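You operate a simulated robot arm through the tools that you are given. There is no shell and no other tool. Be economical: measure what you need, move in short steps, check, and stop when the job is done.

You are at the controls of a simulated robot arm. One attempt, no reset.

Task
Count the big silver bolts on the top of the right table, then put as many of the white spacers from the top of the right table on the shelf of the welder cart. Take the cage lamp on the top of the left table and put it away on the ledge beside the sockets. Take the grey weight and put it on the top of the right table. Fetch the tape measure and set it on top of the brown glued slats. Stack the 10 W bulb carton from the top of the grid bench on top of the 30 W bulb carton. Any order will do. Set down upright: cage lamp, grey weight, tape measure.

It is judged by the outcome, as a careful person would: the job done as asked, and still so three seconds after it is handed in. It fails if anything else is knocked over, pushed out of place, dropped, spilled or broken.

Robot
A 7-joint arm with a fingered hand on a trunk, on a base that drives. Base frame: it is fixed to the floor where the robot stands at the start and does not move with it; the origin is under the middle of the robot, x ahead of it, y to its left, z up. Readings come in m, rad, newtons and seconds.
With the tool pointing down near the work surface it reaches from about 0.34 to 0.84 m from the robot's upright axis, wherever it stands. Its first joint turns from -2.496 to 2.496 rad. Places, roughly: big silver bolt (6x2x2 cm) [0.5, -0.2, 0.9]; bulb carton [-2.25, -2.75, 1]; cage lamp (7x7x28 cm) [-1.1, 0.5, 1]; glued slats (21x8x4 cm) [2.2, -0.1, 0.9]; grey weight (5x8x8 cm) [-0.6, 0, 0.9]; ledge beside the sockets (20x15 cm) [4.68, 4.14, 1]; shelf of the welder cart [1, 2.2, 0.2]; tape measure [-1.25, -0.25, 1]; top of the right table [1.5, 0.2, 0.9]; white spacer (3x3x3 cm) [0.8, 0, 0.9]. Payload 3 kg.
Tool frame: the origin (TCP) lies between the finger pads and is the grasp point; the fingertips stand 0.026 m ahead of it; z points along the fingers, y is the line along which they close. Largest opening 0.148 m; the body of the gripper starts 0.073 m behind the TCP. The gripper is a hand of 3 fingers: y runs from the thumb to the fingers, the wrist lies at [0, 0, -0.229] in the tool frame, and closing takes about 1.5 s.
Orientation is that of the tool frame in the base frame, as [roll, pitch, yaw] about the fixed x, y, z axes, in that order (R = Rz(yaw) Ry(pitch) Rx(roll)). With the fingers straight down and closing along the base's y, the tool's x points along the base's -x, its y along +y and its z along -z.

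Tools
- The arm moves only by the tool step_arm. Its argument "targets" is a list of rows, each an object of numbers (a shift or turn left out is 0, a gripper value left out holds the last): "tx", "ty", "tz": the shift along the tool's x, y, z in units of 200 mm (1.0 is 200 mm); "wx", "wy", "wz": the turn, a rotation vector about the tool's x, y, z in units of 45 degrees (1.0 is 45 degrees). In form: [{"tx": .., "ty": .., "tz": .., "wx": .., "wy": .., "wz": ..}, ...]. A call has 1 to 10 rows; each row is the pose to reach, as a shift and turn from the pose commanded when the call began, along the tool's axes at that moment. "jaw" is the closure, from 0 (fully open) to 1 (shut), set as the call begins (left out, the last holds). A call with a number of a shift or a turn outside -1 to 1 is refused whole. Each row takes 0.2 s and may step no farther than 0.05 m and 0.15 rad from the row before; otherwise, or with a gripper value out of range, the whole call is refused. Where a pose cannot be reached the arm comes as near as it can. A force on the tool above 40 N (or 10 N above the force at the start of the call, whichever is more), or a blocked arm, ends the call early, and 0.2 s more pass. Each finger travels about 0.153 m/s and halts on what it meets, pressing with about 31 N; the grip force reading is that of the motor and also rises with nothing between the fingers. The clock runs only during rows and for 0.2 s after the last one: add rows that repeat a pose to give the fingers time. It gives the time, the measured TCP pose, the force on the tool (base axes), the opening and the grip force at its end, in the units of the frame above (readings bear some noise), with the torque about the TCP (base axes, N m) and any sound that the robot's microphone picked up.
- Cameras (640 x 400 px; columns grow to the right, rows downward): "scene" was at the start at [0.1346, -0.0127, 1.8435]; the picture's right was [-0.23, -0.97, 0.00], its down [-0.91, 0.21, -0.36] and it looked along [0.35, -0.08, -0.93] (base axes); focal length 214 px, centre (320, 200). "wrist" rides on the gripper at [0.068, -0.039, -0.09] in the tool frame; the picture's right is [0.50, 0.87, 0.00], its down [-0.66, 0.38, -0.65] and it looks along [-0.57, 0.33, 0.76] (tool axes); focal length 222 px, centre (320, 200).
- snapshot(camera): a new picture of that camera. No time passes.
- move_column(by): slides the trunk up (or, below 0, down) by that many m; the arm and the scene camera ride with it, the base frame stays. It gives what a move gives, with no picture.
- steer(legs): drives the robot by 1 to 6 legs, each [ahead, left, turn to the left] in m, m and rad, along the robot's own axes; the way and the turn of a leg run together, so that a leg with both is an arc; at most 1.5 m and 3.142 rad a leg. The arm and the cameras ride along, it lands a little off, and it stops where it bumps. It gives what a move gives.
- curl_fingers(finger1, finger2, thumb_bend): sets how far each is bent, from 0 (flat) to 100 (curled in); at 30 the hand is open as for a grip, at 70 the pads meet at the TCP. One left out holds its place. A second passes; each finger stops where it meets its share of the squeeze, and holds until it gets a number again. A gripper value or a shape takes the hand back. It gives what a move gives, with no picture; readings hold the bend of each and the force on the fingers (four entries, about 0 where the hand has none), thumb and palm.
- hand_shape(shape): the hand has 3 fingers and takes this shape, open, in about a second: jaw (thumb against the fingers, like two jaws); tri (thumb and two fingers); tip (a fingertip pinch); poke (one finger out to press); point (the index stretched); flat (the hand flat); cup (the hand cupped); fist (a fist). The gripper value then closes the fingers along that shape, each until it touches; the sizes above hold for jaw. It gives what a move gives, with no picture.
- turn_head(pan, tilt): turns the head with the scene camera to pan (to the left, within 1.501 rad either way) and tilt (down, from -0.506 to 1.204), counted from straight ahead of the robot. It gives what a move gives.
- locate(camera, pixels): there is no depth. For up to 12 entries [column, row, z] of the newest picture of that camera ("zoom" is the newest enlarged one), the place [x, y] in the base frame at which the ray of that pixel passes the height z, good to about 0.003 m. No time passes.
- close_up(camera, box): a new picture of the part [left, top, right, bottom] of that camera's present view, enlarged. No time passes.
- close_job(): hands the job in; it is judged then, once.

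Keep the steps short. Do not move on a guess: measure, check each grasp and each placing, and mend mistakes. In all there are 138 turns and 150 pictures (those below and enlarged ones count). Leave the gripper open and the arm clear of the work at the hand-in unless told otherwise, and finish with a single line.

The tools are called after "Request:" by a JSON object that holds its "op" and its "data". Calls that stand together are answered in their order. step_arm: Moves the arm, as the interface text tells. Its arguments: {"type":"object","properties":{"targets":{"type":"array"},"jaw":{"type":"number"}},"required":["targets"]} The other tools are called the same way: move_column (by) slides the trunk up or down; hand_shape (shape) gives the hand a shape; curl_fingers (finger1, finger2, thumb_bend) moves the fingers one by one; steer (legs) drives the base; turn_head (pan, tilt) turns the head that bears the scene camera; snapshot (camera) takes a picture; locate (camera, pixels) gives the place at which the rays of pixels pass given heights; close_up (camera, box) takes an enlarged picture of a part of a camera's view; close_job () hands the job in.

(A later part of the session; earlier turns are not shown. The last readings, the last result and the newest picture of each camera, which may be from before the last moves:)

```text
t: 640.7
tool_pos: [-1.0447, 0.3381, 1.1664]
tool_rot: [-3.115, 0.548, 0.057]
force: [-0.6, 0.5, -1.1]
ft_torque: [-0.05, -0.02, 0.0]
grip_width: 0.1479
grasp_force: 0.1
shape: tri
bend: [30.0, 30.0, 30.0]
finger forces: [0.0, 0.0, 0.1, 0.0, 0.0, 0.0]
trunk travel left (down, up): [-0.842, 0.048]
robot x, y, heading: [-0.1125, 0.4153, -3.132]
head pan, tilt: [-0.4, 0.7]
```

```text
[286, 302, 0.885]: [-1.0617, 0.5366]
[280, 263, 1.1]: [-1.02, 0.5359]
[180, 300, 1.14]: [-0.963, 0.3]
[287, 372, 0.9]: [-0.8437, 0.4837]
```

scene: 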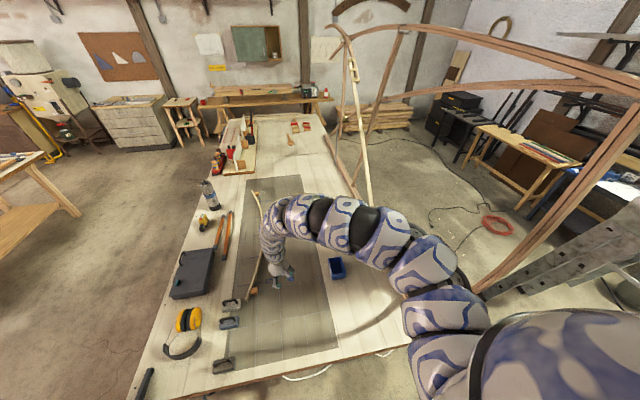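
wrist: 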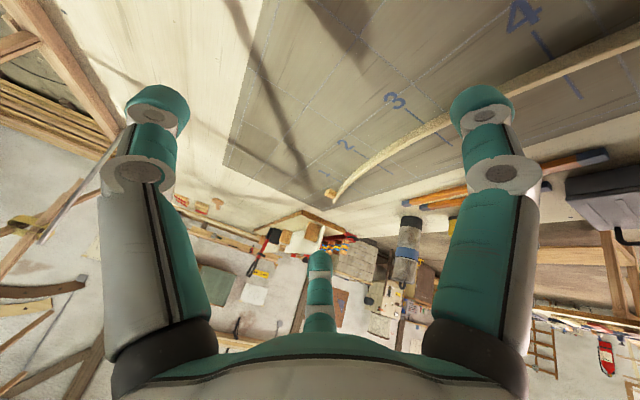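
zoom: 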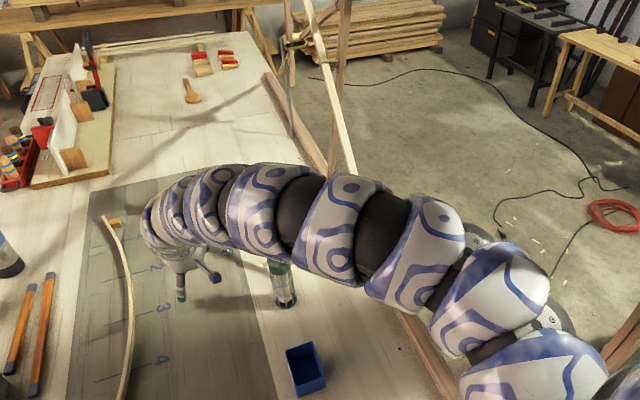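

Lamp at about (-1.058,0.536). Raise by the column, then move north over it.

Request:
{"op": "move_column", "data": {"by": 0.046}}

Request:
{"op": "step_arm", "data": {"targets": [{"ty": -0.2}, {"ty": -0.4}, {"ty": -0.6}, {"ty": -0.8}, {"ty": -0.985}]}}

Request:
{"op": "snapshot", "data": {"camera": "wrist"}}

Request:
{"op": "close_up", "data": {"camera": "scene", "box": [200, 120, 400, 280]}}

```text
t: 641.6
tool_pos: [-1.0441, 0.3378, 1.2128]
tool_rot: [-3.118, 0.548, 0.055]
force: [-0.5, 0.2, 0.7]
ft_torque: [0.0, 0.01, -0.01]
grip_width: 0.1479
grasp_force: 0.1
shape: tri
bend: [30.0, 30.0, 30.0]
finger forces: [0.0, 0.0, 0.0, 0.0, 0.0, 0.0]
trunk travel left (down, up): [-0.888, 0.002]
robot x, y, heading: [-0.1151, 0.4176, -3.128]
head pan, tilt: [-0.4, 0.7]
```

```text
t: 642.8
tool_pos: [-1.0649, 0.5335, 1.2093]
tool_rot: [-3.116, 0.548, 0.059]
force: [0.2, 0.3, 0.6]
ft_torque: [-0.01, 0.0, 0.0]
grip_width: 0.1478
grasp_force: 0.0
shape: tri
bend: [30.0, 30.0, 30.0]
finger forces: [0.1, 0.0, 0.0, 0.0, 0.0, 0.0]
out of reach, approached as far as the arm can: row 3, 4, 5
trunk travel left (down, up): [-0.888, 0.002]
robot x, y, heading: [-0.1147, 0.4184, -3.127]
head pan, tilt: [-0.4, 0.7]
```

```text
39 pictures are left
```

wrist: 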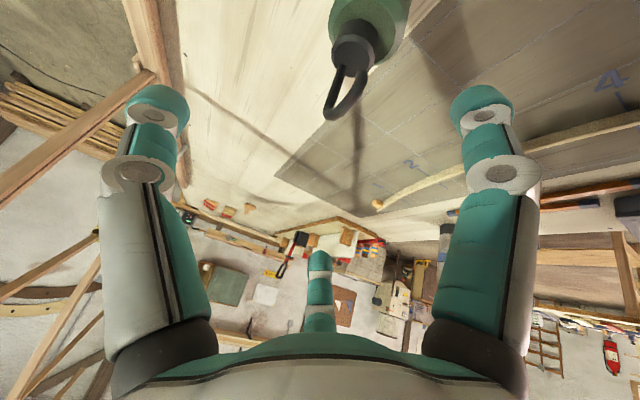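

```text
2.50 times, centred on (300, 200) of scene
```

zoom: 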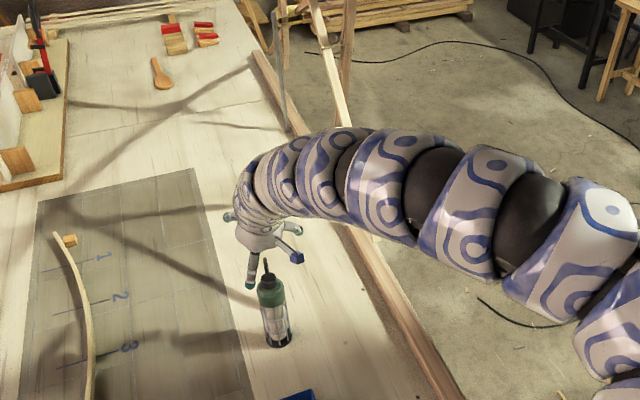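

Request:
{"op": "locate", "data": {"camera": "zoom", "pixels": [[277, 342, 0.885], [268, 283, 1.08], [266, 262, 1.16]]}}

Request:
{"op": "locate", "data": {"camera": "wrist", "pixels": [[336, 118, 1.16], [345, 95, 1.14], [350, 55, 1.1]]}}

```text
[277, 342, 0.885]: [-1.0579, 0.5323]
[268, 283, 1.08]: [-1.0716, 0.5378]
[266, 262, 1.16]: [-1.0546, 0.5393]
```

```text
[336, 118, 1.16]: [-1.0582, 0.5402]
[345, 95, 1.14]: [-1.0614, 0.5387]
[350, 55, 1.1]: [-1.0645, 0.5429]
```

Lamp axis ≈(-1.06,0.539), right under the hand. Lower 0.16 by the column.

Request:
{"op": "move_column", "data": {"by": -0.08}}

Request:
{"op": "snapshot", "data": {"camera": "wrist"}}

Request:
{"op": "move_column", "data": {"by": -0.075}}

Request:
{"op": "snapshot", "data": {"camera": "wrist"}}

```text
t: 644.0
tool_pos: [-1.0655, 0.5316, 1.1304]
tool_rot: [-3.115, 0.549, 0.057]
force: [-0.6, 0.2, 0.4]
ft_torque: [-0.01, 0.0, 0.0]
grip_width: 0.148
grasp_force: 0.0
shape: tri
bend: [30.0, 30.0, 30.0]
finger forces: [0.1, 0.0, 0.1, 0.1, 0.0, 0.1]
trunk travel left (down, up): [-0.808, 0.082]
robot x, y, heading: [-0.1141, 0.4174, -3.134]
head pan, tilt: [-0.4, 0.7]
```

```text
37 pictures are left
```

wrist: 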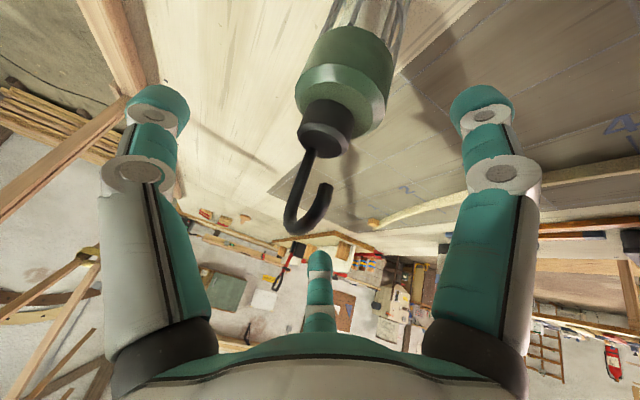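

```text
t: 645.1
tool_pos: [-1.0651, 0.5337, 1.0554]
tool_rot: [-3.116, 0.547, 0.058]
force: [-0.3, 0.2, -0.7]
ft_torque: [0.0, -0.04, -0.02]
grip_width: 0.1481
grasp_force: 0.0
shape: tri
bend: [30.0, 30.0, 30.0]
finger forces: [0.1, 0.0, 0.1, 0.1, 0.1, 0.0]
trunk travel left (down, up): [-0.733, 0.157]
robot x, y, heading: [-0.109, 0.4159, -3.13]
head pan, tilt: [-0.4, 0.7]
```

```text
36 pictures are left
```

wrist: 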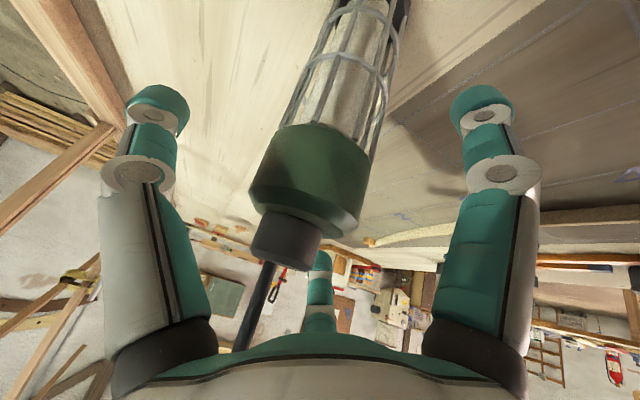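

The green cap is between the fingers. Close.

Request:
{"op": "step_arm", "data": {"targets": [{}, {}, {}, {}, {}, {}, {}], "jaw": 1}}

Request:
{"op": "snapshot", "data": {"camera": "wrist"}}

Request:
{"op": "move_column", "data": {"by": 0.03}}

Request:
{"op": "close_up", "data": {"camera": "scene", "box": [200, 120, 400, 280]}}

```text
t: 646.7
tool_pos: [-1.0647, 0.5328, 1.0549]
tool_rot: [-3.115, 0.547, 0.057]
force: [1.1, -0.5, 0.4]
ft_torque: [-0.09, -0.47, -0.01]
grip_width: 0.0574
grasp_force: 30.9
shape: tri
bend: [77.0, 77.0, 70.0]
finger forces: [25.7, 27.3, 0.0, 0.1, 27.4, 0.6]
trunk travel left (down, up): [-0.733, 0.157]
robot x, y, heading: [-0.1105, 0.4149, -3.13]
head pan, tilt: [-0.4, 0.7]
```

```text
35 pictures are left
```

wrist: 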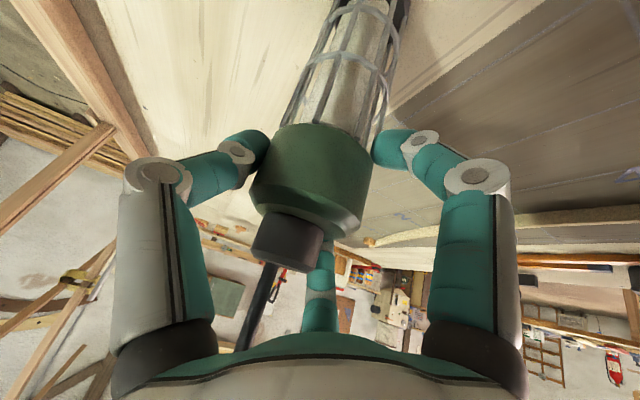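

```text
t: 647.5
tool_pos: [-1.0648, 0.5329, 1.0856]
tool_rot: [-3.117, 0.545, 0.057]
force: [-0.1, 0.8, -5.5]
ft_torque: [-0.04, -0.07, 0.03]
grip_width: 0.0562
grasp_force: 30.4
shape: tri
bend: [77.0, 77.0, 70.0]
finger forces: [24.5, 26.8, 0.1, 0.0, 28.5, 2.4]
trunk travel left (down, up): [-0.763, 0.127]
robot x, y, heading: [-0.1117, 0.4113, -3.127]
head pan, tilt: [-0.4, 0.7]
```

```text
2.50 times, centred on (300, 200) of scene
```

zoom: 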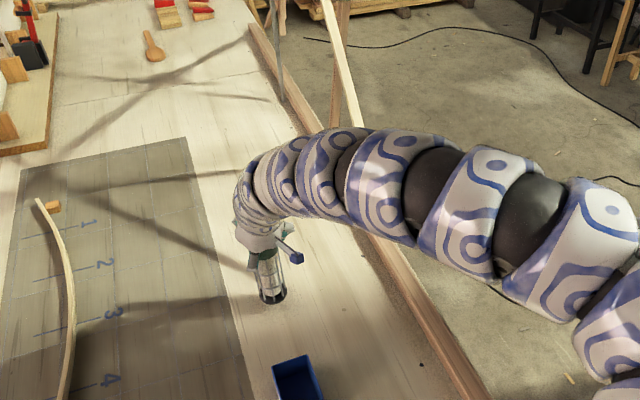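

Lamp is held (≈5.5 N) upright. Raise, back out and take it round toward the ledge (lamp held in front).

Request:
{"op": "move_column", "data": {"by": 0.125}}

Request:
{"op": "steer", "data": {"legs": [[-0.1, 0, 0], [0, 0.92, 0], [0, 0.92, 0], [-1.35, 0, 0], [-1.35, 0, 0], [-1.35, 0, 0]]}}

Request:
{"op": "steer", "data": {"legs": [[0, 0, -1.56], [0, -0.3, 0]]}}

```text
t: 649.0
tool_pos: [-1.0655, 0.5323, 1.2087]
tool_rot: [-3.117, 0.546, 0.056]
force: [-0.2, 0.4, -5.5]
ft_torque: [-0.05, -0.02, 0.01]
grip_width: 0.0557
grasp_force: 31.9
shape: tri
bend: [77.0, 77.0, 70.0]
finger forces: [24.2, 26.9, 0.0, 0.0, 28.3, 2.4]
trunk travel left (down, up): [-0.888, 0.002]
robot x, y, heading: [-0.1117, 0.4157, -3.127]
head pan, tilt: [-0.4, 0.7]
```

```text
t: 675.6
tool_pos: [2.6255, -1.2596, 1.2154]
tool_rot: [-3.116, 0.552, 0.058]
force: [0.9, 0.8, -4.6]
ft_torque: [-0.01, -0.06, -0.04]
grip_width: 0.0558
grasp_force: 30.8
shape: tri
bend: [77.0, 77.0, 70.0]
finger forces: [25.2, 27.5, 0.0, 0.1, 28.2, 2.8]
trunk travel left (down, up): [-0.888, 0.002]
robot x, y, heading: [3.5734, -1.379, -3.135]
head pan, tilt: [-0.4, 0.7]
stopped in leg 6: the robot was blocked; the commanded pose is now the measured one
```

```text
t: 681.5
tool_pos: [3.9854, -0.4178, 1.2096]
tool_rot: [-3.118, 0.547, -1.512]
force: [0.5, 0.8, -6.6]
ft_torque: [-0.05, 0.06, 0.03]
grip_width: 0.0554
grasp_force: 31.0
shape: tri
bend: [77.0, 77.0, 70.0]
finger forces: [23.6, 26.3, 0.0, 0.0, 27.8, 2.5]
trunk travel left (down, up): [-0.888, 0.002]
robot x, y, heading: [3.8708, -1.3722, 1.587]
head pan, tilt: [-0.4, 0.7]
```

The base was blocked once while reversing at x≈3.57; look east to see what is there.

Request:
{"op": "turn_head", "data": {"pan": -1.5, "tilt": 0.7}}

Request:
{"op": "snapshot", "data": {"camera": "scene"}}

Request:
{"op": "turn_head", "data": {"pan": 1.5, "tilt": 0.7}}

Request:
{"op": "snapshot", "data": {"camera": "scene"}}

```text
t: 682.8
tool_pos: [3.9844, -0.4186, 1.2079]
tool_rot: [-3.118, 0.548, -1.511]
force: [0.3, -0.1, -4.7]
ft_torque: [-0.05, 0.03, 0.04]
grip_width: 0.0555
grasp_force: 30.8
shape: tri
bend: [77.0, 77.0, 70.0]
finger forces: [23.7, 26.3, 0.1, 0.0, 27.5, 2.6]
trunk travel left (down, up): [-0.888, 0.002]
robot x, y, heading: [3.872, -1.375, 1.587]
head pan, tilt: [-1.499, 0.7]
```

```text
33 pictures are left
```

scene: 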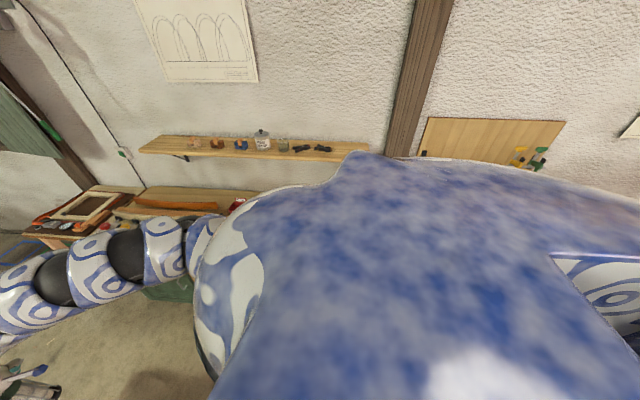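

```text
t: 685.4
tool_pos: [3.9853, -0.4186, 1.2087]
tool_rot: [-3.118, 0.548, -1.511]
force: [0.1, -0.1, -5.4]
ft_torque: [-0.03, 0.01, -0.01]
grip_width: 0.0555
grasp_force: 31.4
shape: tri
bend: [77.0, 77.0, 70.0]
finger forces: [23.7, 26.3, 0.0, 0.0, 27.6, 2.6]
trunk travel left (down, up): [-0.888, 0.002]
robot x, y, heading: [3.8741, -1.3747, 1.583]
head pan, tilt: [1.499, 0.7]
```

```text
32 pictures are left
```

scene: 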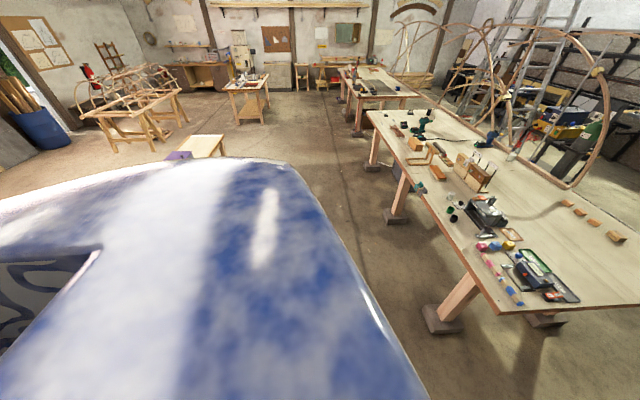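

Nothing looks displaced. Continue north toward the ledge.

Request:
{"op": "steer", "data": {"legs": [[0, -0.46, -0.01], [1.3, 0, 0], [1.32, 0, 0], [0, -0.2, 0], [0.9, 0, 0]]}}

Request:
{"op": "turn_head", "data": {"pan": 0, "tilt": 0.4}}

Request:
{"op": "snapshot", "data": {"camera": "scene"}}

Request:
{"op": "snapshot", "data": {"camera": "wrist"}}

```text
t: 706.0
tool_pos: [4.6929, 3.0795, 1.2095]
tool_rot: [-3.118, 0.549, -1.543]
force: [0.0, -0.3, -4.7]
ft_torque: [0.01, 0.08, -0.02]
grip_width: 0.0554
grasp_force: 31.1
shape: tri
bend: [77.0, 77.0, 70.0]
finger forces: [23.2, 26.4, 0.1, 0.1, 27.7, 2.8]
trunk travel left (down, up): [-0.888, 0.002]
robot x, y, heading: [4.5505, 2.127, 1.554]
head pan, tilt: [1.499, 0.7]
```

```text
t: 707.6
tool_pos: [4.6932, 3.0792, 1.2095]
tool_rot: [-3.116, 0.55, -1.542]
force: [0.1, -0.3, -5.7]
ft_torque: [-0.02, 0.06, -0.03]
grip_width: 0.0555
grasp_force: 31.2
shape: tri
bend: [77.0, 77.0, 70.0]
finger forces: [22.9, 26.5, 0.1, 0.0, 27.6, 2.8]
trunk travel left (down, up): [-0.888, 0.002]
robot x, y, heading: [4.5513, 2.1306, 1.548]
head pan, tilt: [0.0, 0.4]
```

```text
31 pictures are left
```

scene: 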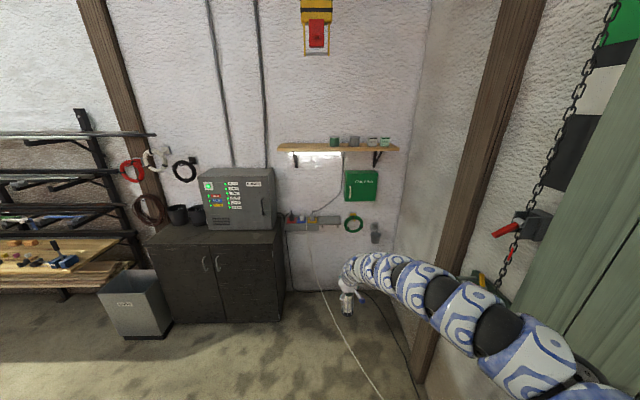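

```text
30 pictures are left
```

wrist: 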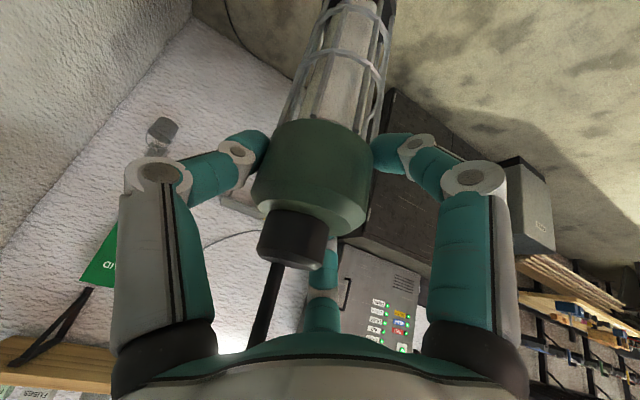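

Request:
{"op": "close_up", "data": {"camera": "scene", "box": [260, 180, 400, 270]}}

Request:
{"op": "locate", "data": {"camera": "zoom", "pixels": [[300, 160, 1.0], [370, 160, 1.0], [300, 185, 1.0], [370, 185, 1.0], [240, 200, 1.0]]}}

```text
4.44 times, centred on (330, 225) of scene
```

zoom: 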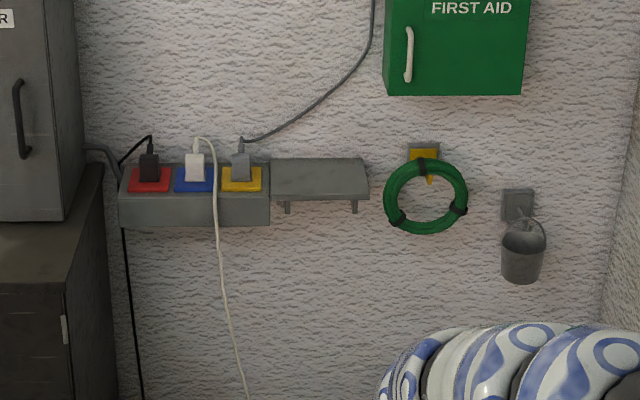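

```text
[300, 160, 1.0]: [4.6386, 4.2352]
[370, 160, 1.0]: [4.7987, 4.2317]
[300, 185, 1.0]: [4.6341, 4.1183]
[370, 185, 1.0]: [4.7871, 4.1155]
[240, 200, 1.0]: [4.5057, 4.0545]
```

Free ledge at x≈4.57–4.78, y≈4.07–4.22. Approach to 0.13 m short, then look.

Request:
{"op": "steer", "data": {"legs": [[0.9, 0.045, 0]]}}

Request:
{"op": "turn_head", "data": {"pan": 0.1, "tilt": 0.6}}

Request:
{"op": "close_up", "data": {"camera": "scene", "box": [220, 100, 460, 300]}}

Request:
{"op": "snapshot", "data": {"camera": "wrist"}}

```text
t: 712.3
tool_pos: [4.6698, 3.9745, 1.2091]
tool_rot: [-3.117, 0.549, -1.547]
force: [-0.3, 0.7, -6.2]
ft_torque: [-0.04, 0.07, -0.01]
grip_width: 0.0552
grasp_force: 30.8
shape: tri
bend: [77.0, 77.0, 70.0]
finger forces: [22.9, 26.5, 0.0, 0.1, 27.8, 3.1]
trunk travel left (down, up): [-0.888, 0.002]
robot x, y, heading: [4.5201, 3.0279, 1.552]
head pan, tilt: [0.0, 0.4]
```

```text
t: 713.0
tool_pos: [4.6702, 3.9748, 1.2094]
tool_rot: [-3.118, 0.548, -1.546]
force: [-0.2, -0.2, -5.3]
ft_torque: [-0.01, 0.03, 0.0]
grip_width: 0.0552
grasp_force: 31.2
shape: tri
bend: [77.0, 77.0, 70.0]
finger forces: [22.8, 26.7, 0.0, 0.0, 27.7, 3.0]
trunk travel left (down, up): [-0.888, 0.002]
robot x, y, heading: [4.5191, 3.0254, 1.547]
head pan, tilt: [0.099, 0.6]
```

```text
2.00 times, centred on (340, 200) of scene
```

zoom: 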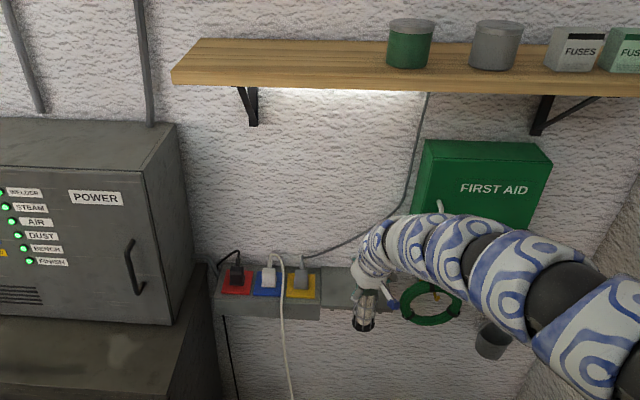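

```text
27 pictures are left
```

wrist: 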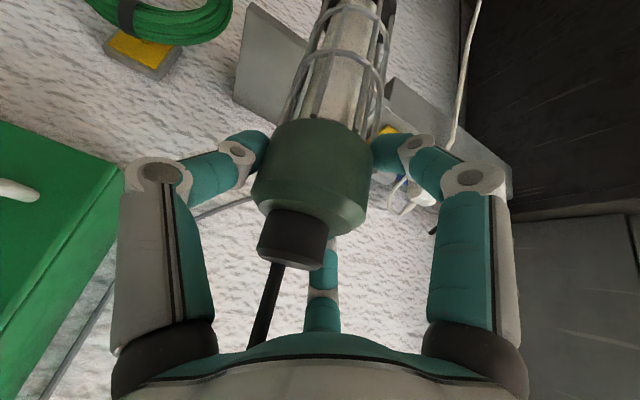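

Request:
{"op": "locate", "data": {"camera": "wrist", "pixels": [[248, 3, 1.0], [235, 98, 1.0], [120, 165, 1.15], [120, 165, 1.2], [390, 78, 1.0], [268, 118, 0.99]]}}

```text
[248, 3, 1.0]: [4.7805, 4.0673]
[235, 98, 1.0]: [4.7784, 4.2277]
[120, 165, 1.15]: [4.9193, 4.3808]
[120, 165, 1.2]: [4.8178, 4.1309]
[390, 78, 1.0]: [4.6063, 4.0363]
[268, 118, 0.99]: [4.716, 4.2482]
```

Ledge confirmed at z≈1.0, y 4.067–4.228. Move in 0.14 and lower gently.

Request:
{"op": "steer", "data": {"legs": [[0.14, 0.003, 0]]}}

Request:
{"op": "move_column", "data": {"by": -0.026}}

Request:
{"op": "move_column", "data": {"by": -0.006}}

Request:
{"op": "snapshot", "data": {"camera": "wrist"}}

```text
t: 714.4
tool_pos: [4.6677, 4.1149, 1.2094]
tool_rot: [-3.118, 0.547, -1.546]
force: [-0.5, 0.4, -6.9]
ft_torque: [-0.03, 0.04, -0.01]
grip_width: 0.0551
grasp_force: 30.4
shape: tri
bend: [77.0, 77.0, 70.0]
finger forces: [22.7, 26.7, 0.1, 0.1, 27.8, 3.1]
trunk travel left (down, up): [-0.888, 0.002]
robot x, y, heading: [4.5204, 3.1645, 1.55]
head pan, tilt: [0.099, 0.6]
```

```text
t: 715.1
tool_pos: [4.6682, 4.1124, 1.1836]
tool_rot: [-3.118, 0.547, -1.544]
force: [0.4, -0.1, -4.6]
ft_torque: [-0.02, 0.06, -0.02]
grip_width: 0.0551
grasp_force: 30.9
shape: tri
bend: [77.0, 77.0, 70.0]
finger forces: [22.6, 26.8, 0.0, 0.1, 27.8, 3.0]
trunk travel left (down, up): [-0.862, 0.028]
robot x, y, heading: [4.5223, 3.164, 1.549]
head pan, tilt: [0.099, 0.6]
```

```text
t: 715.6
tool_pos: [4.6675, 4.114, 1.1778]
tool_rot: [-3.116, 0.549, -1.547]
force: [-0.6, -0.6, -0.9]
ft_torque: [-0.14, 0.05, 0.02]
grip_width: 0.0555
grasp_force: 30.7
shape: tri
bend: [77.0, 77.0, 70.0]
finger forces: [24.1, 26.9, 0.1, 0.0, 28.0, 2.8]
trunk travel left (down, up): [-0.856, 0.034]
robot x, y, heading: [4.5211, 3.1642, 1.554]
head pan, tilt: [0.099, 0.6]
```

```text
26 pictures are left
```

wrist: 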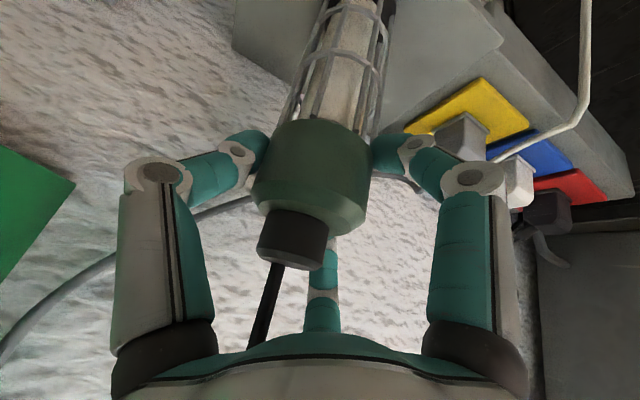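

Lamp rests on the ledge. Open moderately and lift the hand straight up off it.

Request:
{"op": "step_arm", "data": {"targets": [{}, {}, {}], "jaw": 0.4}}

Request:
{"op": "move_column", "data": {"by": 0.034}}

Request:
{"op": "snapshot", "data": {"camera": "wrist"}}

Request:
{"op": "step_arm", "data": {"targets": [{"tx": -0.08, "tz": -0.13}, {"tx": -0.16, "tz": -0.26}, {"tx": -0.24, "tz": -0.39}, {"tx": -0.32, "tz": -0.52}, {"tx": -0.4, "tz": -0.65}]}}

Request:
{"op": "snapshot", "data": {"camera": "wrist"}}

```text
t: 716.4
tool_pos: [4.6688, 4.1128, 1.178]
tool_rot: [-3.117, 0.548, -1.544]
force: [-1.0, -1.1, -0.1]
ft_torque: [0.01, 0.04, 0.0]
grip_width: 0.0887
grasp_force: 0.1
shape: tri
bend: [32.0, 32.0, 70.0]
finger forces: [0.0, 0.0, 0.0, 0.0, 0.0, 0.0]
trunk travel left (down, up): [-0.856, 0.034]
robot x, y, heading: [4.5187, 3.1679, 1.55]
head pan, tilt: [0.099, 0.6]
```

```text
t: 717.2
tool_pos: [4.6682, 4.1134, 1.2116]
tool_rot: [-3.118, 0.547, -1.546]
force: [-0.3, -0.6, 0.2]
ft_torque: [0.02, 0.01, -0.01]
grip_width: 0.0888
grasp_force: 0.0
shape: tri
bend: [32.0, 32.0, 70.0]
finger forces: [0.0, 0.0, 0.0, 0.0, 0.0, 0.1]
trunk travel left (down, up): [-0.89, 0.0]
robot x, y, heading: [4.5249, 3.1659, 1.548]
head pan, tilt: [0.099, 0.6]
```

```text
25 pictures are left
```

wrist: 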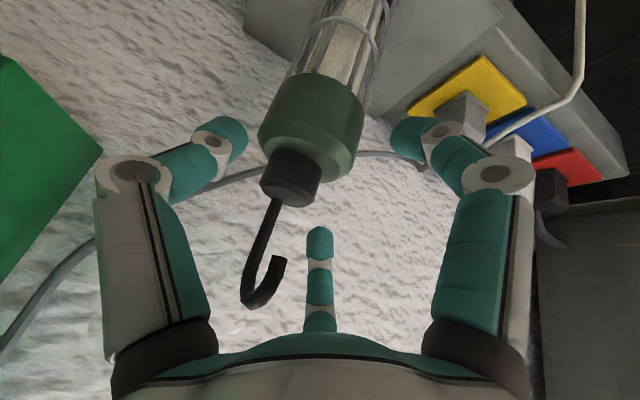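

```text
t: 718.4
tool_pos: [4.6624, 4.151, 1.3625]
tool_rot: [-3.117, 0.545, -1.546]
force: [0.2, 0.0, 0.0]
ft_torque: [-0.01, 0.01, 0.0]
grip_width: 0.0888
grasp_force: 0.0
shape: tri
bend: [32.0, 32.0, 70.0]
finger forces: [0.0, 0.1, 0.1, 0.0, 0.0, 0.1]
out of reach, approached as far as the arm can: row 1, 2, 3, 4, 5
trunk travel left (down, up): [-0.89, 0.0]
robot x, y, heading: [4.5239, 3.1632, 1.55]
head pan, tilt: [0.099, 0.6]
```

```text
24 pictures are left
```

wrist: 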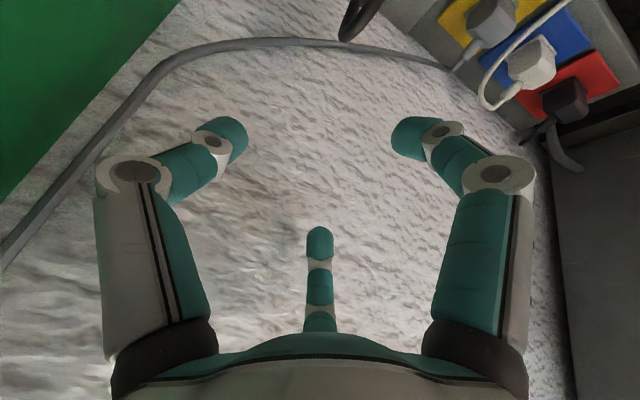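

Hand is clear of the lamp. Back away, check the lamp, and drive toward the left table's south side, restoring the hand to vertical.

Request:
{"op": "steer", "data": {"legs": [[-0.9, 0, 0]]}}

Request:
{"op": "close_up", "data": {"camera": "scene", "box": [220, 100, 420, 260]}}

Request:
{"op": "steer", "data": {"legs": [[-1.05, 0, 0], [0, 0.2, 0], [-1.3, 0, 0], [-1.3, 0, 0], [0, 1.4, 0.02]]}}

Request:
{"op": "step_arm", "data": {"targets": [{"tx": 0.17, "tz": -0.1, "wy": 0.14}, {"tx": 0.34, "tz": -0.2, "wy": 0.28}, {"tx": 0.51, "tz": -0.3, "wy": 0.42}, {"tx": 0.68, "tz": -0.4, "wy": 0.56}, {"tx": 0.85, "tz": -0.5, "wy": 0.7}]}}

Request:
{"op": "step_arm", "data": {"targets": [{"tx": 0.15, "tz": 0.15}, {"tx": 0.3, "tz": 0.3}, {"tx": 0.4, "tz": 0.5}, {"tx": 0.4, "tz": 0.7}]}}

Request:
{"op": "steer", "data": {"legs": [[0, 1.4, 0], [0, 1.4, 0]]}}

```text
t: 723.1
tool_pos: [4.6459, 3.2538, 1.3624]
tool_rot: [-3.115, 0.545, -1.551]
force: [0.8, 0.5, -0.1]
ft_torque: [-0.02, 0.01, 0.0]
grip_width: 0.0887
grasp_force: 0.1
shape: tri
bend: [32.0, 32.0, 70.0]
finger forces: [0.0, 0.1, 0.1, 0.0, 0.0, 0.0]
trunk travel left (down, up): [-0.89, 0.0]
robot x, y, heading: [4.5015, 2.2661, 1.545]
head pan, tilt: [0.099, 0.6]
```

```text
2.50 times, centred on (320, 180) of scene
```

zoom: 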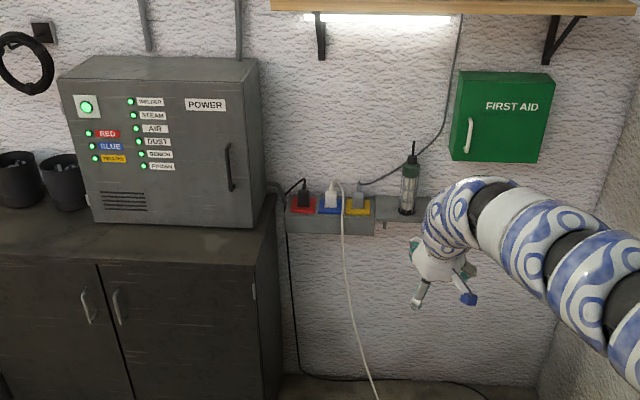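

```text
t: 748.7
tool_pos: [2.9322, -0.3928, 1.3613]
tool_rot: [-3.116, 0.546, -1.523]
force: [-0.1, 0.0, -0.3]
ft_torque: [-0.01, 0.02, 0.02]
grip_width: 0.0889
grasp_force: 0.0
shape: tri
bend: [32.0, 32.0, 70.0]
finger forces: [0.1, 0.1, 0.0, 0.0, 0.0, 0.0]
trunk travel left (down, up): [-0.89, 0.0]
robot x, y, heading: [2.8176, -1.3799, 1.577]
head pan, tilt: [0.099, 0.6]
```

```text
t: 749.9
tool_pos: [2.9347, -0.5463, 1.3649]
tool_rot: [-3.122, -0.009, -1.531]
force: [0.3, 0.0, 0.0]
ft_torque: [0.01, 0.04, 0.01]
grip_width: 0.0888
grasp_force: 0.0
shape: tri
bend: [32.0, 32.0, 70.0]
finger forces: [0.0, 0.0, 0.1, 0.1, 0.0, 0.0]
out of reach, approached as far as the arm can: row 1, 2, 3, 4, 5
trunk travel left (down, up): [-0.89, 0.0]
robot x, y, heading: [2.8177, -1.3849, 1.576]
head pan, tilt: [0.099, 0.6]
```

```text
t: 750.9
tool_pos: [2.9383, -0.5696, 1.2025]
tool_rot: [-3.121, -0.011, -1.533]
force: [0.1, -0.2, 0.5]
ft_torque: [-0.01, 0.05, 0.02]
grip_width: 0.0886
grasp_force: 0.0
shape: tri
bend: [32.0, 32.0, 70.0]
finger forces: [0.0, 0.0, 0.1, 0.0, 0.0, 0.1]
out of reach, approached as far as the arm can: row 1, 2, 3, 4
trunk travel left (down, up): [-0.89, 0.0]
robot x, y, heading: [2.816, -1.3891, 1.577]
head pan, tilt: [0.099, 0.6]
```

```text
t: 764.4
tool_pos: [0.1548, -0.5794, 1.204]
tool_rot: [-3.118, -0.011, -1.54]
force: [0.2, 0.1, 0.2]
ft_torque: [0.02, 0.0, -0.01]
grip_width: 0.0888
grasp_force: 0.0
shape: tri
bend: [32.0, 32.0, 70.0]
finger forces: [0.0, 0.0, 0.0, 0.0, 0.0, 0.0]
trunk travel left (down, up): [-0.89, 0.0]
robot x, y, heading: [0.0315, -1.3954, 1.573]
head pan, tilt: [0.099, 0.6]
```

Lamp stands on the ledge. Strafe on to the tape measure and look.

Request:
{"op": "steer", "data": {"legs": [[0, 1.4, 0]]}}

Request:
{"op": "snapshot", "data": {"camera": "wrist"}}

Request:
{"op": "turn_head", "data": {"pan": 0.0, "tilt": 0.8}}

Request:
{"op": "snapshot", "data": {"camera": "scene"}}

```text
t: 771.4
tool_pos: [-1.2405, -0.5717, 1.2039]
tool_rot: [-3.118, -0.009, -1.551]
force: [0.2, 0.8, 0.0]
ft_torque: [0.01, -0.02, 0.0]
grip_width: 0.0888
grasp_force: 0.1
shape: tri
bend: [32.0, 32.0, 70.0]
finger forces: [0.0, 0.0, 0.0, 0.0, 0.0, 0.0]
trunk travel left (down, up): [-0.89, 0.0]
robot x, y, heading: [-1.3715, -1.3844, 1.558]
head pan, tilt: [0.099, 0.6]
```

```text
22 pictures are left
```

wrist: 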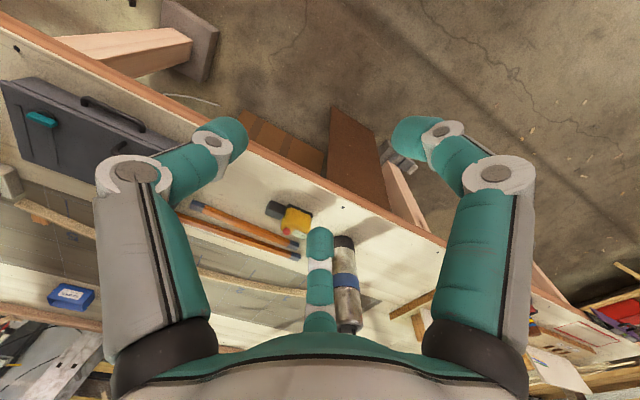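

```text
t: 772.1
tool_pos: [-1.2411, -0.5717, 1.2041]
tool_rot: [-3.12, -0.011, -1.551]
force: [-1.0, 0.3, 0.1]
ft_torque: [0.05, 0.01, 0.0]
grip_width: 0.0887
grasp_force: 0.1
shape: tri
bend: [32.0, 32.0, 70.0]
finger forces: [0.0, 0.0, 0.0, 0.0, 0.0, 0.0]
trunk travel left (down, up): [-0.89, 0.0]
robot x, y, heading: [-1.3715, -1.3878, 1.559]
head pan, tilt: [0.0, 0.799]
```

```text
21 pictures are left
```

scene: 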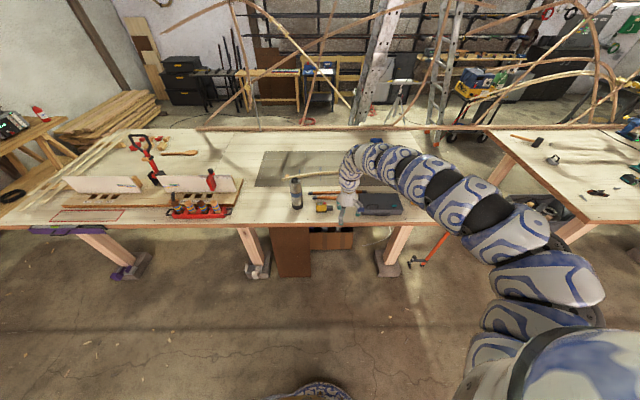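

Request:
{"op": "close_up", "data": {"camera": "wrist", "box": [250, 180, 350, 250]}}

Request:
{"op": "locate", "data": {"camera": "zoom", "pixels": [[270, 235, 0.9], [150, 170, 0.89], [210, 290, 0.9], [380, 245, 0.9], [290, 170, 0.94]]}}

Request:
{"op": "close_up", "data": {"camera": "scene", "box": [280, 165, 380, 235]}}

Request:
{"op": "locate", "data": {"camera": "zoom", "pixels": [[262, 278, 0.88], [262, 245, 0.94], [230, 278, 0.88], [310, 262, 0.9]]}}

```text
5.71 times, centred on (300, 215) of wrist
```

zoom: 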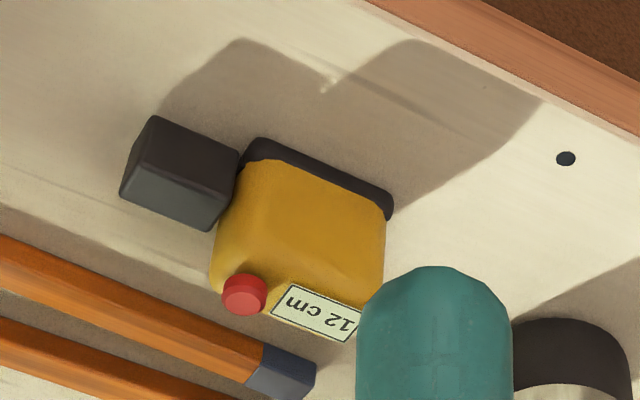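

```text
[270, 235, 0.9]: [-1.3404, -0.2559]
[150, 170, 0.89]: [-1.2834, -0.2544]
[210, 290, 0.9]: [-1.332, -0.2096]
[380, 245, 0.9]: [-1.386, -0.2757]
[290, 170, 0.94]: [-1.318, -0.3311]
```

```text
5.71 times, centred on (330, 200) of scene
```

zoom: 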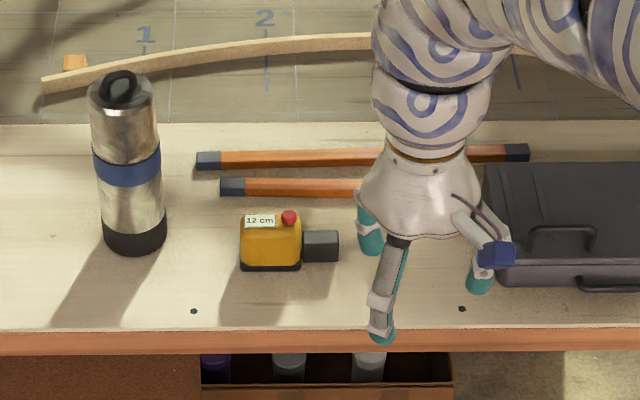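

```text
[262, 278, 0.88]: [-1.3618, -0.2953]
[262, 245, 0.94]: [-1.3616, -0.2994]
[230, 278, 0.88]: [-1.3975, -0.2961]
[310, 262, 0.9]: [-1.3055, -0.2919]
```

The tape: yellow body x≈-1.38…-1.315, y≈-0.29…-0.245, top ≈0.95, with a black end to x≈-1.275. Go above with thumb on the black end's side, lower partway, check.

Request:
{"op": "steer", "data": {"legs": [[0.304, 0.098, 0.01]]}}

Request:
{"op": "step_arm", "data": {"targets": [{}, {}], "jaw": 0.0}}

Request:
{"op": "move_column", "data": {"by": -0.19}}

Request:
{"op": "snapshot", "data": {"camera": "wrist"}}

Request:
{"op": "locate", "data": {"camera": "wrist", "pixels": [[320, 150, 0.93], [290, 150, 0.93], [320, 120, 0.93], [290, 120, 0.93]]}}

```text
t: 774.2
tool_pos: [-1.3468, -0.2672, 1.2036]
tool_rot: [-3.119, -0.01, -1.542]
force: [0.6, -0.1, 0.1]
ft_torque: [-0.02, -0.04, -0.03]
grip_width: 0.0888
grasp_force: 0.1
shape: tri
bend: [32.0, 32.0, 70.0]
finger forces: [0.0, 0.0, 0.0, 0.0, 0.0, 0.1]
trunk travel left (down, up): [-0.89, 0.0]
robot x, y, heading: [-1.4733, -1.0837, 1.571]
head pan, tilt: [0.0, 0.799]
```

```text
t: 774.8
tool_pos: [-1.3456, -0.267, 1.2044]
tool_rot: [-3.119, -0.011, -1.54]
force: [-0.1, -0.7, 0.2]
ft_torque: [-0.02, -0.02, 0.0]
grip_width: 0.1478
grasp_force: 0.0
shape: tri
bend: [30.0, 30.0, 30.0]
finger forces: [0.0, 0.1, 0.0, 0.0, 0.1, 0.0]
trunk travel left (down, up): [-0.89, 0.0]
robot x, y, heading: [-1.4686, -1.0812, 1.569]
head pan, tilt: [0.0, 0.799]
```

```text
t: 776.9
tool_pos: [-1.3457, -0.2681, 1.014]
tool_rot: [-3.118, -0.009, -1.541]
force: [0.7, 0.8, 0.5]
ft_torque: [0.0, 0.01, 0.02]
grip_width: 0.148
grasp_force: 0.1
shape: tri
bend: [30.0, 30.0, 30.0]
finger forces: [0.0, 0.0, 0.1, 0.1, 0.0, 0.0]
trunk travel left (down, up): [-0.7, 0.19]
robot x, y, heading: [-1.4685, -1.0836, 1.57]
head pan, tilt: [0.0, 0.799]
```

```text
18 pictures are left
```

wrist: 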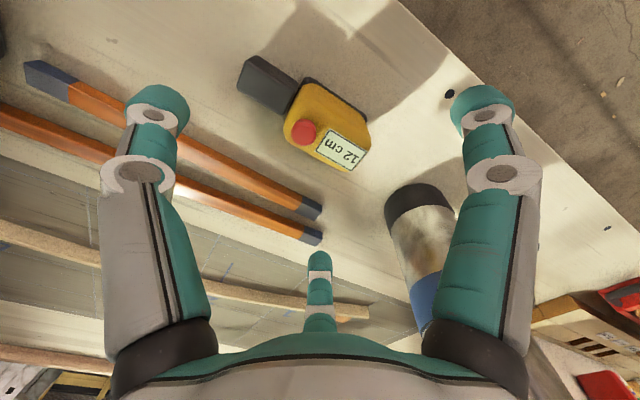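

```text
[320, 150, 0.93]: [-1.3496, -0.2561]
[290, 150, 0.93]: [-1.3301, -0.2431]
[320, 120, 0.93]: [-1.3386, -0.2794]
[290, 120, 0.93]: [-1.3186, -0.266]
```

Small correction, then lower to z≈0.914 and close.

Request:
{"op": "steer", "data": {"legs": [[-0.008, -0.009, 0]]}}

Request:
{"op": "move_column", "data": {"by": -0.1}}

Request:
{"op": "step_arm", "data": {"targets": [{}, {}, {}, {}, {}, {}, {}, {}], "jaw": 1}}

Request:
{"op": "snapshot", "data": {"camera": "wrist"}}

Request:
{"op": "move_column", "data": {"by": 0.12}}

Request:
{"op": "snapshot", "data": {"camera": "wrist"}}

```text
t: 777.6
tool_pos: [-1.3352, -0.2768, 1.0153]
tool_rot: [-3.12, -0.009, -1.541]
force: [0.4, -0.2, -0.6]
ft_torque: [-0.02, 0.03, -0.03]
grip_width: 0.1478
grasp_force: 0.1
shape: tri
bend: [30.0, 30.0, 30.0]
finger forces: [0.1, 0.0, 0.0, 0.1, 0.0, 0.1]
trunk travel left (down, up): [-0.7, 0.19]
robot x, y, heading: [-1.4607, -1.0889, 1.569]
head pan, tilt: [0.0, 0.799]
```

```text
t: 779.0
tool_pos: [-1.3368, -0.2754, 0.9152]
tool_rot: [-3.12, -0.01, -1.542]
force: [-0.1, -0.4, 0.4]
ft_torque: [-0.01, -0.02, -0.03]
grip_width: 0.148
grasp_force: 0.1
shape: tri
bend: [30.0, 30.0, 30.0]
finger forces: [0.0, 0.0, 0.0, 0.0, 0.1, 0.1]
trunk travel left (down, up): [-0.6, 0.29]
robot x, y, heading: [-1.4577, -1.0875, 1.569]
head pan, tilt: [0.0, 0.799]
```

```text
t: 780.8
tool_pos: [-1.3362, -0.2758, 0.9146]
tool_rot: [-3.117, -0.009, -1.541]
force: [0.3, -0.8, -0.1]
ft_torque: [-0.02, -0.08, 0.03]
grip_width: 0.0823
grasp_force: 30.8
shape: tri
bend: [76.0, 77.0, 37.0]
finger forces: [24.9, 23.9, 0.1, 0.1, 26.2, 0.0]
trunk travel left (down, up): [-0.6, 0.29]
robot x, y, heading: [-1.4626, -1.09, 1.577]
head pan, tilt: [0.0, 0.799]
```

```text
17 pictures are left
```

wrist: 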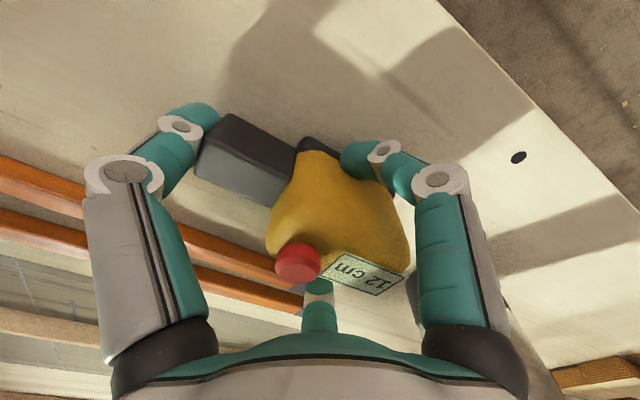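

```text
t: 782.3
tool_pos: [-1.3373, -0.2751, 1.0332]
tool_rot: [-3.117, -0.01, -1.541]
force: [0.2, -0.2, -3.3]
ft_torque: [-0.03, -0.07, 0.01]
grip_width: 0.0825
grasp_force: 31.0
shape: tri
bend: [76.0, 77.0, 37.0]
finger forces: [24.9, 23.9, 0.0, 0.0, 26.0, 0.1]
trunk travel left (down, up): [-0.72, 0.17]
robot x, y, heading: [-1.463, -1.0902, 1.568]
head pan, tilt: [0.0, 0.799]
```

```text
16 pictures are left
```

wrist: 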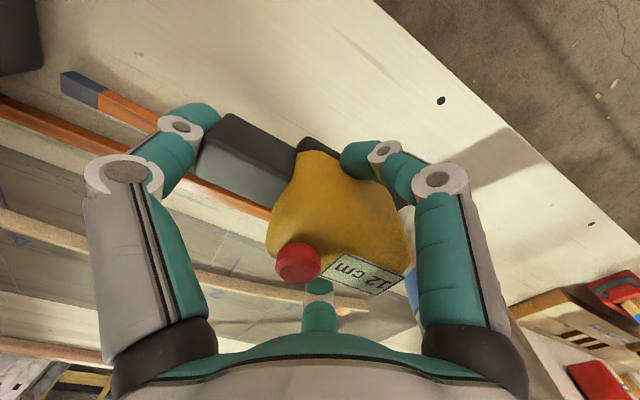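

Tape is held upright. Carry it to the slats on the right table (south side).

Request:
{"op": "move_column", "data": {"by": 0.165}}

Request:
{"op": "steer", "data": {"legs": [[-0.31, 0, 0], [0, -1.3, 0], [0, -1.3, 0], [0, -0.94, 0], [0.2, 0, 0]]}}

Request:
{"op": "turn_head", "data": {"pan": 0.0, "tilt": 0.8}}

Request:
{"op": "snapshot", "data": {"camera": "wrist"}}

Request:
{"op": "close_up", "data": {"camera": "scene", "box": [220, 130, 460, 280]}}

```text
t: 784.2
tool_pos: [-1.3371, -0.2763, 1.1984]
tool_rot: [-3.118, -0.011, -1.541]
force: [-0.9, -0.1, -3.6]
ft_torque: [-0.03, -0.04, 0.0]
grip_width: 0.0824
grasp_force: 30.6
shape: tri
bend: [76.0, 77.0, 37.0]
finger forces: [25.0, 23.9, 0.1, 0.0, 26.1, 0.1]
trunk travel left (down, up): [-0.885, 0.005]
robot x, y, heading: [-1.4612, -1.0903, 1.567]
head pan, tilt: [0.0, 0.799]
```

```text
t: 804.3
tool_pos: [2.2212, -0.4109, 1.1986]
tool_rot: [-3.118, -0.011, -1.554]
force: [-0.1, -0.1, -4.6]
ft_torque: [-0.05, -0.04, -0.03]
grip_width: 0.0825
grasp_force: 30.9
shape: tri
bend: [76.0, 77.0, 37.0]
finger forces: [24.9, 23.9, 0.1, 0.0, 26.1, 0.0]
trunk travel left (down, up): [-0.885, 0.005]
robot x, y, heading: [2.0889, -1.2253, 1.552]
head pan, tilt: [0.0, 0.799]
```

```text
t: 804.9
tool_pos: [2.2219, -0.4126, 1.1987]
tool_rot: [-3.119, -0.01, -1.553]
force: [0.2, -0.6, -3.5]
ft_torque: [-0.02, -0.02, 0.03]
grip_width: 0.0824
grasp_force: 31.0
shape: tri
bend: [76.0, 77.0, 37.0]
finger forces: [25.0, 24.1, 0.0, 0.0, 26.1, 0.1]
trunk travel left (down, up): [-0.885, 0.005]
robot x, y, heading: [2.0889, -1.2271, 1.556]
head pan, tilt: [0.0, 0.799]
```

```text
15 pictures are left
```

wrist: 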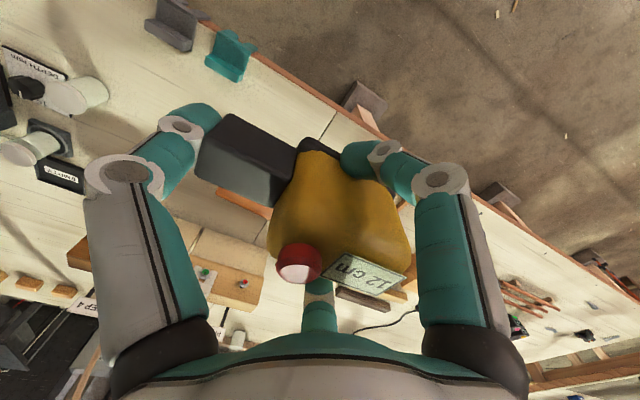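

```text
2.67 times, centred on (340, 205) of scene
```

zoom: 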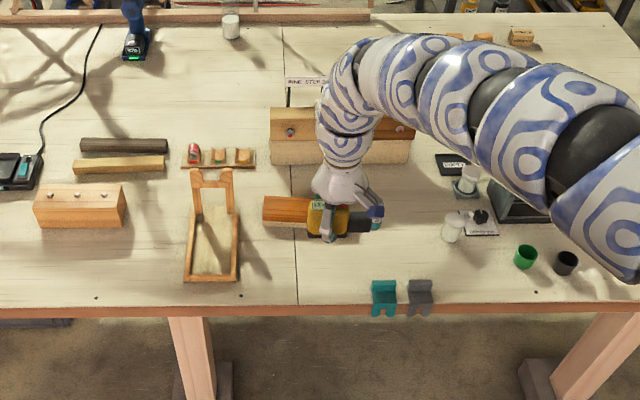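

Request:
{"op": "locate", "data": {"camera": "zoom", "pixels": [[265, 198, 0.92], [263, 219, 0.92], [263, 227, 0.88], [305, 198, 0.92], [305, 222, 0.92]]}}

Request:
{"op": "locate", "data": {"camera": "wrist", "pixels": [[240, 188, 0.92], [218, 190, 0.92], [222, 198, 0.9], [405, 200, 0.92]]}}

Request:
{"op": "close_up", "data": {"camera": "wrist", "box": [190, 160, 430, 310]}}

```text
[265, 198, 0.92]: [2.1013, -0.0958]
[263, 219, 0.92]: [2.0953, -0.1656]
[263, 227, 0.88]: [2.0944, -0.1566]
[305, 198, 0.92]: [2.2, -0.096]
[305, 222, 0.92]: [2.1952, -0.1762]
```

```text
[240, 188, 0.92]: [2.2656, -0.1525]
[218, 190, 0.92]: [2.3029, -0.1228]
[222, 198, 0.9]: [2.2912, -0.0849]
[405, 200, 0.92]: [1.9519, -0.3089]
```

```text
2.67 times, centred on (310, 235) of wrist
```

zoom: 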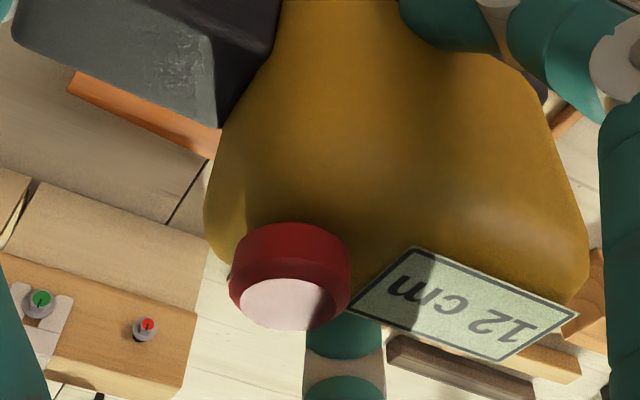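

Slats: x 2.10–2.30, y −0.168…−0.096, top ≈0.92. Place the tape at TCP (2.19,−0.132).

Request:
{"op": "steer", "data": {"legs": [[0.2795, 0.036, 0]]}}

Request:
{"op": "move_column", "data": {"by": -0.215}}

Request:
{"op": "snapshot", "data": {"camera": "wrist"}}

Request:
{"op": "move_column", "data": {"by": -0.02}}

Request:
{"op": "move_column", "data": {"by": -0.005}}

```text
t: 806.8
tool_pos: [2.1918, -0.13, 1.1986]
tool_rot: [-3.12, -0.009, -1.554]
force: [0.2, 0.3, -3.8]
ft_torque: [0.0, -0.04, -0.01]
grip_width: 0.0824
grasp_force: 31.5
shape: tri
bend: [76.0, 77.0, 37.0]
finger forces: [25.0, 23.9, 0.0, 0.1, 25.9, 0.1]
trunk travel left (down, up): [-0.885, 0.005]
robot x, y, heading: [2.055, -0.9469, 1.555]
head pan, tilt: [0.0, 0.799]
```

```text
t: 809.1
tool_pos: [2.1918, -0.1303, 0.9832]
tool_rot: [-3.118, -0.012, -1.556]
force: [0.1, -0.6, -2.6]
ft_torque: [-0.03, -0.03, -0.02]
grip_width: 0.0824
grasp_force: 31.2
shape: tri
bend: [76.0, 77.0, 37.0]
finger forces: [24.9, 24.0, 0.0, 0.1, 25.9, 0.0]
trunk travel left (down, up): [-0.67, 0.22]
robot x, y, heading: [2.0568, -0.9437, 1.557]
head pan, tilt: [0.0, 0.799]
```

```text
12 pictures are left
```

wrist: 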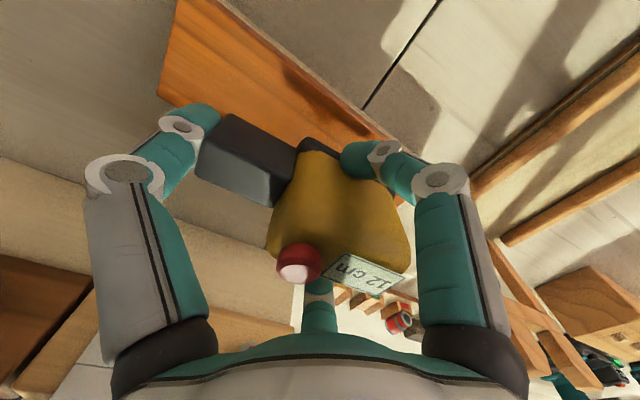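

```text
t: 809.8
tool_pos: [2.1931, -0.131, 0.9632]
tool_rot: [-3.119, -0.01, -1.556]
force: [0.2, 0.6, -3.6]
ft_torque: [-0.03, -0.03, 0.01]
grip_width: 0.0823
grasp_force: 31.3
shape: tri
bend: [76.0, 77.0, 37.0]
finger forces: [25.0, 23.9, 0.1, 0.0, 26.0, 0.0]
trunk travel left (down, up): [-0.65, 0.24]
robot x, y, heading: [2.0566, -0.9437, 1.557]
head pan, tilt: [0.0, 0.799]
```

```text
t: 810.3
tool_pos: [2.1921, -0.1305, 0.9589]
tool_rot: [-3.119, -0.012, -1.556]
force: [-0.7, -0.3, -3.6]
ft_torque: [0.0, -0.01, 0.01]
grip_width: 0.0826
grasp_force: 31.2
shape: tri
bend: [76.0, 77.0, 37.0]
finger forces: [25.1, 23.9, 0.0, 0.0, 25.9, 0.0]
trunk travel left (down, up): [-0.645, 0.245]
robot x, y, heading: [2.0577, -0.9446, 1.554]
head pan, tilt: [0.0, 0.799]
```

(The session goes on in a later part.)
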